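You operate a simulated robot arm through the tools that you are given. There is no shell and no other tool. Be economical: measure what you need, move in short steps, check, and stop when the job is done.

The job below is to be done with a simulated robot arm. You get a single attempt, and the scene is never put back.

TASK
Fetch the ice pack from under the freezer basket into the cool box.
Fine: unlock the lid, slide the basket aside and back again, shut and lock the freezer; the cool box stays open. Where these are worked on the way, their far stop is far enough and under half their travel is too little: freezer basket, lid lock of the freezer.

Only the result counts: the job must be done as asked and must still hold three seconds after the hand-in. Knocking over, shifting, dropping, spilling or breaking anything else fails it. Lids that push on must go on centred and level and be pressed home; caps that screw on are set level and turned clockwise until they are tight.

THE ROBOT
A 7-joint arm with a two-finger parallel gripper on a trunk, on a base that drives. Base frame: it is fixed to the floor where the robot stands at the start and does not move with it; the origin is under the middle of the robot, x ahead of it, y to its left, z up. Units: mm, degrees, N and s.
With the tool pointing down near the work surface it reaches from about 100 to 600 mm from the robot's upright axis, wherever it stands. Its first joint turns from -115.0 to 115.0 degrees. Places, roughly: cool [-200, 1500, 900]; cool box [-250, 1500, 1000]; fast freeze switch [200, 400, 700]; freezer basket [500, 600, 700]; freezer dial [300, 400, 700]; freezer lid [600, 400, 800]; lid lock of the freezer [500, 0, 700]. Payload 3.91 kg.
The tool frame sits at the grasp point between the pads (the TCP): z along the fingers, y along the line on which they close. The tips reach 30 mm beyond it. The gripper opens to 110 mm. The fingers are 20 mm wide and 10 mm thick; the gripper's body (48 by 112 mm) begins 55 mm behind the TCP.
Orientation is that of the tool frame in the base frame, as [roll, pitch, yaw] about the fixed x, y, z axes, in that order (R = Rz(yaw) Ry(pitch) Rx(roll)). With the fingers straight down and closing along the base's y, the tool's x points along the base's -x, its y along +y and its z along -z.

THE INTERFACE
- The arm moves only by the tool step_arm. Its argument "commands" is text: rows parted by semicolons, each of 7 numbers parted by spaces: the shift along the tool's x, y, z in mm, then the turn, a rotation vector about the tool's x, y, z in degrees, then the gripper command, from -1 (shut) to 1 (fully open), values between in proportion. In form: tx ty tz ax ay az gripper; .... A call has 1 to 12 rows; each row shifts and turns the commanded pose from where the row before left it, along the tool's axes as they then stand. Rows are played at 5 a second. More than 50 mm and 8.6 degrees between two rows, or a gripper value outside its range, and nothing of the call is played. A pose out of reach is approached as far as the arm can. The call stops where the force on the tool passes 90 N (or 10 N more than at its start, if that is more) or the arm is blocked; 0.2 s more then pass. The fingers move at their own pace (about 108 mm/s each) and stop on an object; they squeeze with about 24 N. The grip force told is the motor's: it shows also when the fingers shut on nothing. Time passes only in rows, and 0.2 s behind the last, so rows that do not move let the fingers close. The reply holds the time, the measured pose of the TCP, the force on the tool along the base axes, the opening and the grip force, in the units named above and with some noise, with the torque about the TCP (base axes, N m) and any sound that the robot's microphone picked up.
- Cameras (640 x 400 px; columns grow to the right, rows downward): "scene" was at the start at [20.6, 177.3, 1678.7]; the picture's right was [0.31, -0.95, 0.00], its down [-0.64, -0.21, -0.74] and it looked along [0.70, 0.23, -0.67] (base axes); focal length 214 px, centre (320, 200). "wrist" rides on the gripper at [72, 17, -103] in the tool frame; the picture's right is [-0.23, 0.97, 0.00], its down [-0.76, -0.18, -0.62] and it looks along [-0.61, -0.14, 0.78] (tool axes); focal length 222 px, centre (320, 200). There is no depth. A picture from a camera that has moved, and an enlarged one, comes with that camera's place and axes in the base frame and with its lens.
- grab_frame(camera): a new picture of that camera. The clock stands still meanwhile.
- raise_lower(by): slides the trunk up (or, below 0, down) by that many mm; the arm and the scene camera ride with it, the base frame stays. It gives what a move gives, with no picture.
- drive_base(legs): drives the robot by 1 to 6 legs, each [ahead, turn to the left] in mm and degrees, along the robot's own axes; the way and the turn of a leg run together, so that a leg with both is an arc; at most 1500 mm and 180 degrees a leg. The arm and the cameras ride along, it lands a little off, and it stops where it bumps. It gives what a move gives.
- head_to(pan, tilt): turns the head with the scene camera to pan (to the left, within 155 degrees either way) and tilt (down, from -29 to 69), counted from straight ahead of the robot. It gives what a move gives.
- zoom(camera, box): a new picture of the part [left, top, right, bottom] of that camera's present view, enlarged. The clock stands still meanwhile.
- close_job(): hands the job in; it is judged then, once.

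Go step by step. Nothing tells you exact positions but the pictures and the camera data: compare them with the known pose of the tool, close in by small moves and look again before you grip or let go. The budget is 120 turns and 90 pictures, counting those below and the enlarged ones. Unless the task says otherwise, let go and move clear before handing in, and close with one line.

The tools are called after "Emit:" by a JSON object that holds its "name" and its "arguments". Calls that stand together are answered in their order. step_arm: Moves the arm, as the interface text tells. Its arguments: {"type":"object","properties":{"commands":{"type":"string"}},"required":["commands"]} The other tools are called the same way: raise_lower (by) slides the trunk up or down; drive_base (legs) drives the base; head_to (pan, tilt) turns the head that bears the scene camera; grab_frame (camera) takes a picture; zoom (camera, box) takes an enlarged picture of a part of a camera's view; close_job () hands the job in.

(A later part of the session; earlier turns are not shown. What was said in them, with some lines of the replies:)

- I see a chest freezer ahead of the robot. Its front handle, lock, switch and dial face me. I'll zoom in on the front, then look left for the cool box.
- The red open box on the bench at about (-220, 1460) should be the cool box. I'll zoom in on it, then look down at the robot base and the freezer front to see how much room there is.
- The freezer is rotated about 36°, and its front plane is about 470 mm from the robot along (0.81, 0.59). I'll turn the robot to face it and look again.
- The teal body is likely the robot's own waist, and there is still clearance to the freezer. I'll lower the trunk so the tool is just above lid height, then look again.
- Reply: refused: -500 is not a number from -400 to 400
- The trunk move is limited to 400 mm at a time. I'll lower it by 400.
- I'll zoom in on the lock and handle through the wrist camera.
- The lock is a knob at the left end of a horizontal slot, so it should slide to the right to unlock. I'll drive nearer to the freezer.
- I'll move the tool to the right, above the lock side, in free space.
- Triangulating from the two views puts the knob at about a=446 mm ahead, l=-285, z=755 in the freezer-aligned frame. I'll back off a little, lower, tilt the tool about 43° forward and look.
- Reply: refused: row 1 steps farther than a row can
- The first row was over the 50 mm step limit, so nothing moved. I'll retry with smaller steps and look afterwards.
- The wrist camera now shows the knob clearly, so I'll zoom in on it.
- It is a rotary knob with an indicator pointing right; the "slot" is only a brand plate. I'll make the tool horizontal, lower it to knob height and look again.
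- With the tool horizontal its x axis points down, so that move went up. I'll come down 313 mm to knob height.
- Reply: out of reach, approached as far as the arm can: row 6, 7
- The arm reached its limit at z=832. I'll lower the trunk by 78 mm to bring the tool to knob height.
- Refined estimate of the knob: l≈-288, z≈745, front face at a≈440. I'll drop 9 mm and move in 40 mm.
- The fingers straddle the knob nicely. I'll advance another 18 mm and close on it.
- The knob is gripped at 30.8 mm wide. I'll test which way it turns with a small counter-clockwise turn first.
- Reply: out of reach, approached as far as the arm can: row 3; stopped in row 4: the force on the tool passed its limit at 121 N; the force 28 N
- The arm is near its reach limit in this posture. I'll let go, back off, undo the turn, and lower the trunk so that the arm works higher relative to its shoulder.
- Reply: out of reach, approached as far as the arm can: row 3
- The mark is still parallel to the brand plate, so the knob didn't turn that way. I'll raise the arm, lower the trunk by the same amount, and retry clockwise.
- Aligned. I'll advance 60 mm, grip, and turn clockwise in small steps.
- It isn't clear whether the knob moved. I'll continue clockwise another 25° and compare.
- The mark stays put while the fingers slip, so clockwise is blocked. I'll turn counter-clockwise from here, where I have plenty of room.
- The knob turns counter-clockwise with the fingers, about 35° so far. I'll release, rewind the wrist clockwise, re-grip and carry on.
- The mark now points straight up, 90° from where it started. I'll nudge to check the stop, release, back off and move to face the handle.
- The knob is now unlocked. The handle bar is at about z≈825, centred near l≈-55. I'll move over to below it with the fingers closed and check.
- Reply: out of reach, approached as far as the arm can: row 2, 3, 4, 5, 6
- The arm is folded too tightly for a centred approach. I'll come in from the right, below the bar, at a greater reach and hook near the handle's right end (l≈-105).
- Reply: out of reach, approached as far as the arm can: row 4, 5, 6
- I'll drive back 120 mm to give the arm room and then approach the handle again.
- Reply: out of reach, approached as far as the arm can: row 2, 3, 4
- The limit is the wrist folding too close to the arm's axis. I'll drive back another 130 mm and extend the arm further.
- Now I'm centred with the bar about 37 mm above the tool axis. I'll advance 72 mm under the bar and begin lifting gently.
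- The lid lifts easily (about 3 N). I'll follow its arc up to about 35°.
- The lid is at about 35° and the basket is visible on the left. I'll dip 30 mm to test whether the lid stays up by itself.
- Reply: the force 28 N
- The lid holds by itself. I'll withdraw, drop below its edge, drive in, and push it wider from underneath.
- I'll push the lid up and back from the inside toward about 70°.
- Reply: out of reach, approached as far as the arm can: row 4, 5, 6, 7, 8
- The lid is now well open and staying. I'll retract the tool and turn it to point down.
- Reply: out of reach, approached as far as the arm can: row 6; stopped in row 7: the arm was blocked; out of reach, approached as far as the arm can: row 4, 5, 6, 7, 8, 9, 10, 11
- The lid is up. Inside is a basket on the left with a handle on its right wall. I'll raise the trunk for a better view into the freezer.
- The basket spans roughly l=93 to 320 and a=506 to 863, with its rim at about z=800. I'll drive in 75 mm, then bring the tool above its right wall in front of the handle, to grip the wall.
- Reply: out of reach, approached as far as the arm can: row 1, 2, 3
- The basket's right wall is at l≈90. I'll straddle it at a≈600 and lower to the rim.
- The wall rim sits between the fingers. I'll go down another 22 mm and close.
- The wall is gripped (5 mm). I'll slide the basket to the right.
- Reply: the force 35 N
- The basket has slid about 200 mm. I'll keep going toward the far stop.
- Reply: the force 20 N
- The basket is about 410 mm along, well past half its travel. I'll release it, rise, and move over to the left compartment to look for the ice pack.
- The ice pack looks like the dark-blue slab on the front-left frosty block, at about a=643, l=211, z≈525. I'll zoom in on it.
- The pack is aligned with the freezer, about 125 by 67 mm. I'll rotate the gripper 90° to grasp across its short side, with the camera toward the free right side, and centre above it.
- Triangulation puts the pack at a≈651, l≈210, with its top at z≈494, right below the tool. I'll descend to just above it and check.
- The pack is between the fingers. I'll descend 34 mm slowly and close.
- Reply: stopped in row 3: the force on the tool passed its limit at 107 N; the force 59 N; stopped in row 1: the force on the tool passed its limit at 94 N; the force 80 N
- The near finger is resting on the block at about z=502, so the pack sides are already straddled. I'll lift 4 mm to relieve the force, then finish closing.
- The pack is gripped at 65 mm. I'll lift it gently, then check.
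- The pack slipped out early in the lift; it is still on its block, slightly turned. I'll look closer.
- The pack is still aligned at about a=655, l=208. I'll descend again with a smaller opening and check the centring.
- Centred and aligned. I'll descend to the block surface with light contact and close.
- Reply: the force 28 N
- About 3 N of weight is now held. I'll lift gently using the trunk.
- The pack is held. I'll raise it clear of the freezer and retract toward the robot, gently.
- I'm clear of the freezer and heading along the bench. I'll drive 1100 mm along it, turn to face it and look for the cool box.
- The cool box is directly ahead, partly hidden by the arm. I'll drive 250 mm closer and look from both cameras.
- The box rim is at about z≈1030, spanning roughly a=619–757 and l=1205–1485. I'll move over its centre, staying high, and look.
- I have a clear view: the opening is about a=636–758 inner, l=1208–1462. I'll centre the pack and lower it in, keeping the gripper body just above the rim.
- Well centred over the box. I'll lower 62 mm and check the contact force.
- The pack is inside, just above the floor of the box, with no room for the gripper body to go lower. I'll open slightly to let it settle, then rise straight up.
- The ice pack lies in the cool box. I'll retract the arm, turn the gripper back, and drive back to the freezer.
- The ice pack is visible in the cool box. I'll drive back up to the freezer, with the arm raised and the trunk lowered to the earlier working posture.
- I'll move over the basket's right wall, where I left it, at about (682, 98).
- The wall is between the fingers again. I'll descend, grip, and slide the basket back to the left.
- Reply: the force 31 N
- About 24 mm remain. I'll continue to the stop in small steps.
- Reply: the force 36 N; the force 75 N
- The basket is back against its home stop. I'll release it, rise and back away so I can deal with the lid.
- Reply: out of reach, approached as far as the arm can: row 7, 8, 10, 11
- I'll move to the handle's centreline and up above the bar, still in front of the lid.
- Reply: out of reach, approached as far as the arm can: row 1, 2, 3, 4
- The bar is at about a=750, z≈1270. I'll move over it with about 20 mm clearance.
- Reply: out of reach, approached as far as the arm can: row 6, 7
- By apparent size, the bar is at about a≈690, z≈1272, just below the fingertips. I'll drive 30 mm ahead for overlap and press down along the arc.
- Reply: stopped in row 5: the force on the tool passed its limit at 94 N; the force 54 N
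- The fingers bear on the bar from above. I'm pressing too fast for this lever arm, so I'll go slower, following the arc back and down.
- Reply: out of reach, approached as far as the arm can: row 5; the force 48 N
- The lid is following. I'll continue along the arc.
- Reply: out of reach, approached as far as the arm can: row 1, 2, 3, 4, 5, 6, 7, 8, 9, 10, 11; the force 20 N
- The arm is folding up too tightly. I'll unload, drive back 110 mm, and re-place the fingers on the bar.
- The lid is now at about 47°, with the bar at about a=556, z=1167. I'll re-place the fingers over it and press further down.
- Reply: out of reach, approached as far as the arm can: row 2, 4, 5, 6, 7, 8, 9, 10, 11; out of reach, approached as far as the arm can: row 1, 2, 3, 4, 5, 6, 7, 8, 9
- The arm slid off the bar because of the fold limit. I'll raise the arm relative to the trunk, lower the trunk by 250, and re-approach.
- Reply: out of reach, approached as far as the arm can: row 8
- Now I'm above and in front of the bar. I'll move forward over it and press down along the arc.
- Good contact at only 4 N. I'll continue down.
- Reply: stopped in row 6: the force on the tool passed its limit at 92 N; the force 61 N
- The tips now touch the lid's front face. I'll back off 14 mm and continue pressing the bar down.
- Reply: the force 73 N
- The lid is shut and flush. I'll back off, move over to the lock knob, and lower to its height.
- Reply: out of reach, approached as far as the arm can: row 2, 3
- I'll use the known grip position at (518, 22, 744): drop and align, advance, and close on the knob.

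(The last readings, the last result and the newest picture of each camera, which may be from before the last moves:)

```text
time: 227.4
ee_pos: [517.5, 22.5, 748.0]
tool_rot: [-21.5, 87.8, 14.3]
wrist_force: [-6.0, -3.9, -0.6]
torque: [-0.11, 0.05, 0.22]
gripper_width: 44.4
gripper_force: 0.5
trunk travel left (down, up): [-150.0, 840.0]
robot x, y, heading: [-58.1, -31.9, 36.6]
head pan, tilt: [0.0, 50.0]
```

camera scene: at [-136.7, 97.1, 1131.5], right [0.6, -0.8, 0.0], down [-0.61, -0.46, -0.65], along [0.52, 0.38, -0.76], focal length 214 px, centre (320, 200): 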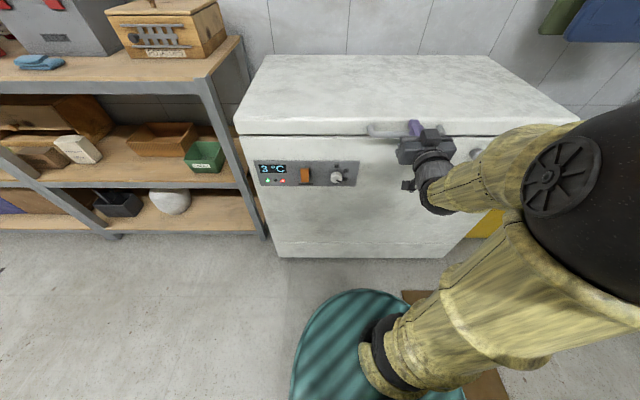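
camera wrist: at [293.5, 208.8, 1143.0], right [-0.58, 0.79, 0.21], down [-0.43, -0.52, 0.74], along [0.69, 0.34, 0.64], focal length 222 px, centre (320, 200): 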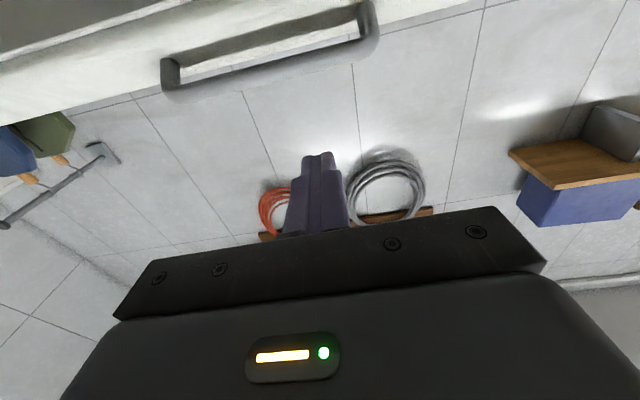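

Emit:
{"name": "step_arm", "arguments": {"commands": "3.5 0 -3 0 0 0 -0.2;0 0 0 0 0 0 -1;0 0 0 0 0 0 -1;0 0 0 0 0 0 -1"}}

Emit:
{"name": "step_arm", "arguments": {"commands": "0 0 0 0 0 5 -1;0 0 0 0 0 5 -1;0 0 0 0 0 5 -1;0 0 0 0 0 5 -1;0 0 0 0 0 5 -1;0 0 0 0 0 5 -1;0 0 0 0 0 5 -1;0 0 0 0 0 5 -1;0 0 0 0 0 5 -1;0 0 0 0 0 5 -1;0 0 0 0 0 0 -1"}}

```text
time: 228.4
ee_pos: [516.8, 21.7, 745.1]
tool_rot: [-21.3, 87.8, 14.7]
wrist_force: [-1.8, 3.9, -0.5]
torque: [0.59, -0.55, 0.87]
gripper_width: 31.2
gripper_force: 44.7
trunk travel left (down, up): [-150.0, 840.0]
robot x, y, heading: [-61.1, -31.4, 36.9]
head pan, tilt: [0.0, 50.0]
```

```text
time: 230.8
ee_pos: [517.2, 20.9, 744.7]
tool_rot: [87.3, 40.7, 124.1]
wrist_force: [-9.3, 7.3, 0.9]
torque: [-0.33, 0.46, -0.74]
gripper_width: 31.1
gripper_force: 45.0
trunk travel left (down, up): [-150.0, 840.0]
robot x, y, heading: [-55.2, -32.7, 36.5]
head pan, tilt: [0.0, 50.0]
```

The knob is gripped (31 mm) and turned about 50° clockwise. I'll rewind and turn the rest.

Emit:
{"name": "step_arm", "arguments": {"commands": "0 0 0 0 0 0 -0.2;0 0 0 0 0 0 -0.2;0 0 0 0 0 -8 -0.2;0 0 0 0 0 -8 -0.2;0 0 0 0 0 -8 -0.2;0 0 0 0 0 -8 -0.2;0 0 0 0 0 -8 -0.2;0 0 0 0 0 -8 -0.2;0 0 0 0 0 0 -1;0 0 0 0 0 0 -1;0 0 0 0 0 0 -1"}}

Emit:
{"name": "step_arm", "arguments": {"commands": "0 0 0 0 0 5 -1;0 0 0 0 0 5 -1;0 0 0 0 0 5 -1;0 0 0 0 0 5 -1;0 0 0 0 0 5 -1;0 0 0 0 0 5 -1;0 0 0 0 0 5 -1;0 0 0 0 0 5 -1;0 0 0 0 0 5 -1;0 0 0 0 0 5 -1;0 0 0 0 0 5 -1;0 0 0 0 0 0 -1"}}

Emit:
{"name": "step_arm", "arguments": {"commands": "0 0 0 0 0 0 -0.1;0 0 0 0 0 0 -0.1;0 0 -30 0 0 0 -0.1;0 0 -35 0 0 0 -0.1;0 0 0 0 0 -8 -0.1;0 0 0 0 0 -8 -0.1;0 0 0 0 0 -8 -0.1;0 0 0 0 0 -8 -0.1;0 0 0 0 0 -8 -0.1;0 0 0 0 0 -8 -0.1;0 0 0 0 0 0 -0.1"}}

Emit:
{"name": "grab_frame", "arguments": {"camera": "wrist"}}

```text
time: 233.2
ee_pos: [516.6, 22.1, 744.7]
tool_rot: [29.2, 87.6, 65.1]
wrist_force: [-5.8, 2.9, -1.9]
torque: [0.25, -0.38, 0.89]
gripper_width: 31.5
gripper_force: 44.6
trunk travel left (down, up): [-150.0, 840.0]
robot x, y, heading: [-56.9, -31.6, 36.6]
head pan, tilt: [0.0, 50.0]
```

```text
time: 235.8
ee_pos: [515.3, 20.8, 744.3]
tool_rot: [87.6, 33.7, 124.4]
wrist_force: [-1.5, 3.8, 1.7]
torque: [-0.4, 0.44, -0.57]
gripper_width: 31.3
gripper_force: 45.1
trunk travel left (down, up): [-150.0, 840.0]
robot x, y, heading: [-55.5, -29.6, 36.7]
head pan, tilt: [0.0, 50.0]
```

```text
time: 238.2
ee_pos: [463.5, -18.0, 741.2]
tool_rot: [75.8, 81.7, 111.8]
wrist_force: [-0.6, 0.2, 0.9]
torque: [-0.01, 0.01, 0.0]
gripper_width: 49.4
gripper_force: 0.0
trunk travel left (down, up): [-150.0, 840.0]
robot x, y, heading: [-55.4, -30.1, 36.6]
head pan, tilt: [0.0, 50.0]
```

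```text
1 pictures are left
camera wrist: at [366.5, -55.5, 669.2], right [-0.56, 0.75, 0.36], down [-0.36, -0.61, 0.71], along [0.75, 0.26, 0.61], focal length 222 px, centre (320, 200)
```

wrist: 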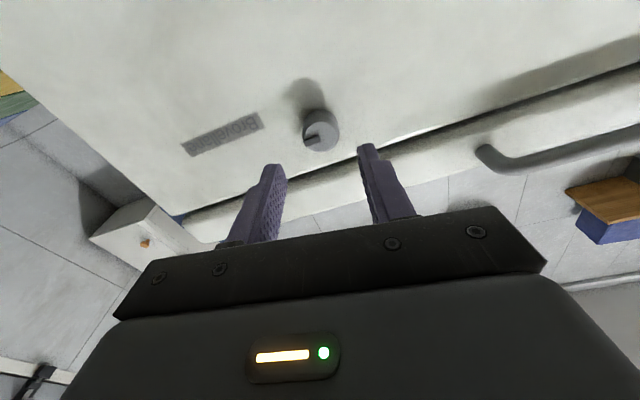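

The mark is back parallel to the brand plate, so the lid is shut and locked; the basket is home and the ice pack is in the open cool box. I'll move clear.

Emit:
{"name": "drive_base", "arguments": {"legs": [[-150, 0]]}}

Emit:
{"name": "zoom", "arguments": {"camera": "scene", "box": [160, 0, 560, 250]}}

```text
time: 239.8
ee_pos: [343.4, -106.2, 742.2]
tool_rot: [75.9, 81.6, 111.9]
wrist_force: [0.7, 0.3, -0.3]
torque: [-0.01, 0.02, -0.01]
gripper_width: 49.7
gripper_force: 0.0
trunk travel left (down, up): [-150.0, 840.0]
robot x, y, heading: [-174.9, -123.5, 36.2]
head pan, tilt: [0.0, 50.0]
```

```text
1.60 times, centred on (360, 125) of scene
camera zoom: at [-252.1, 10.6, 1031.1], right [0.59, -0.8, 0.0], down [-0.62, -0.45, -0.64], along [0.52, 0.38, -0.77], focal length 343 px, centre (256, 320)
```

zoom: 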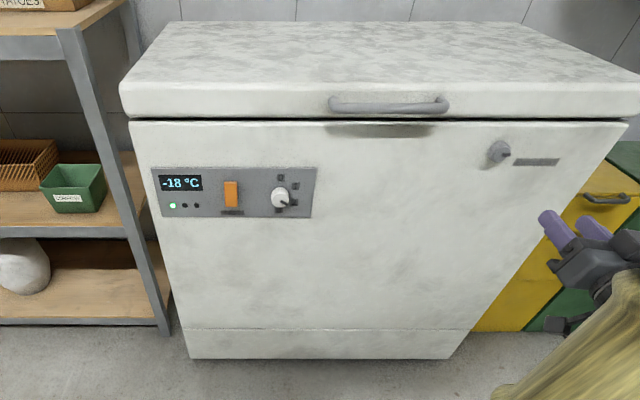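

The freezer is shut and cooling again at -18 °C, and the lock mark points right as it did at the start. I'm handing in.

Emit:
{"name": "close_job", "arguments": {}}

```text
The job is handed in.
```

The ice pack is in the open cool box, the basket is back in place, and the freezer is shut and locked.
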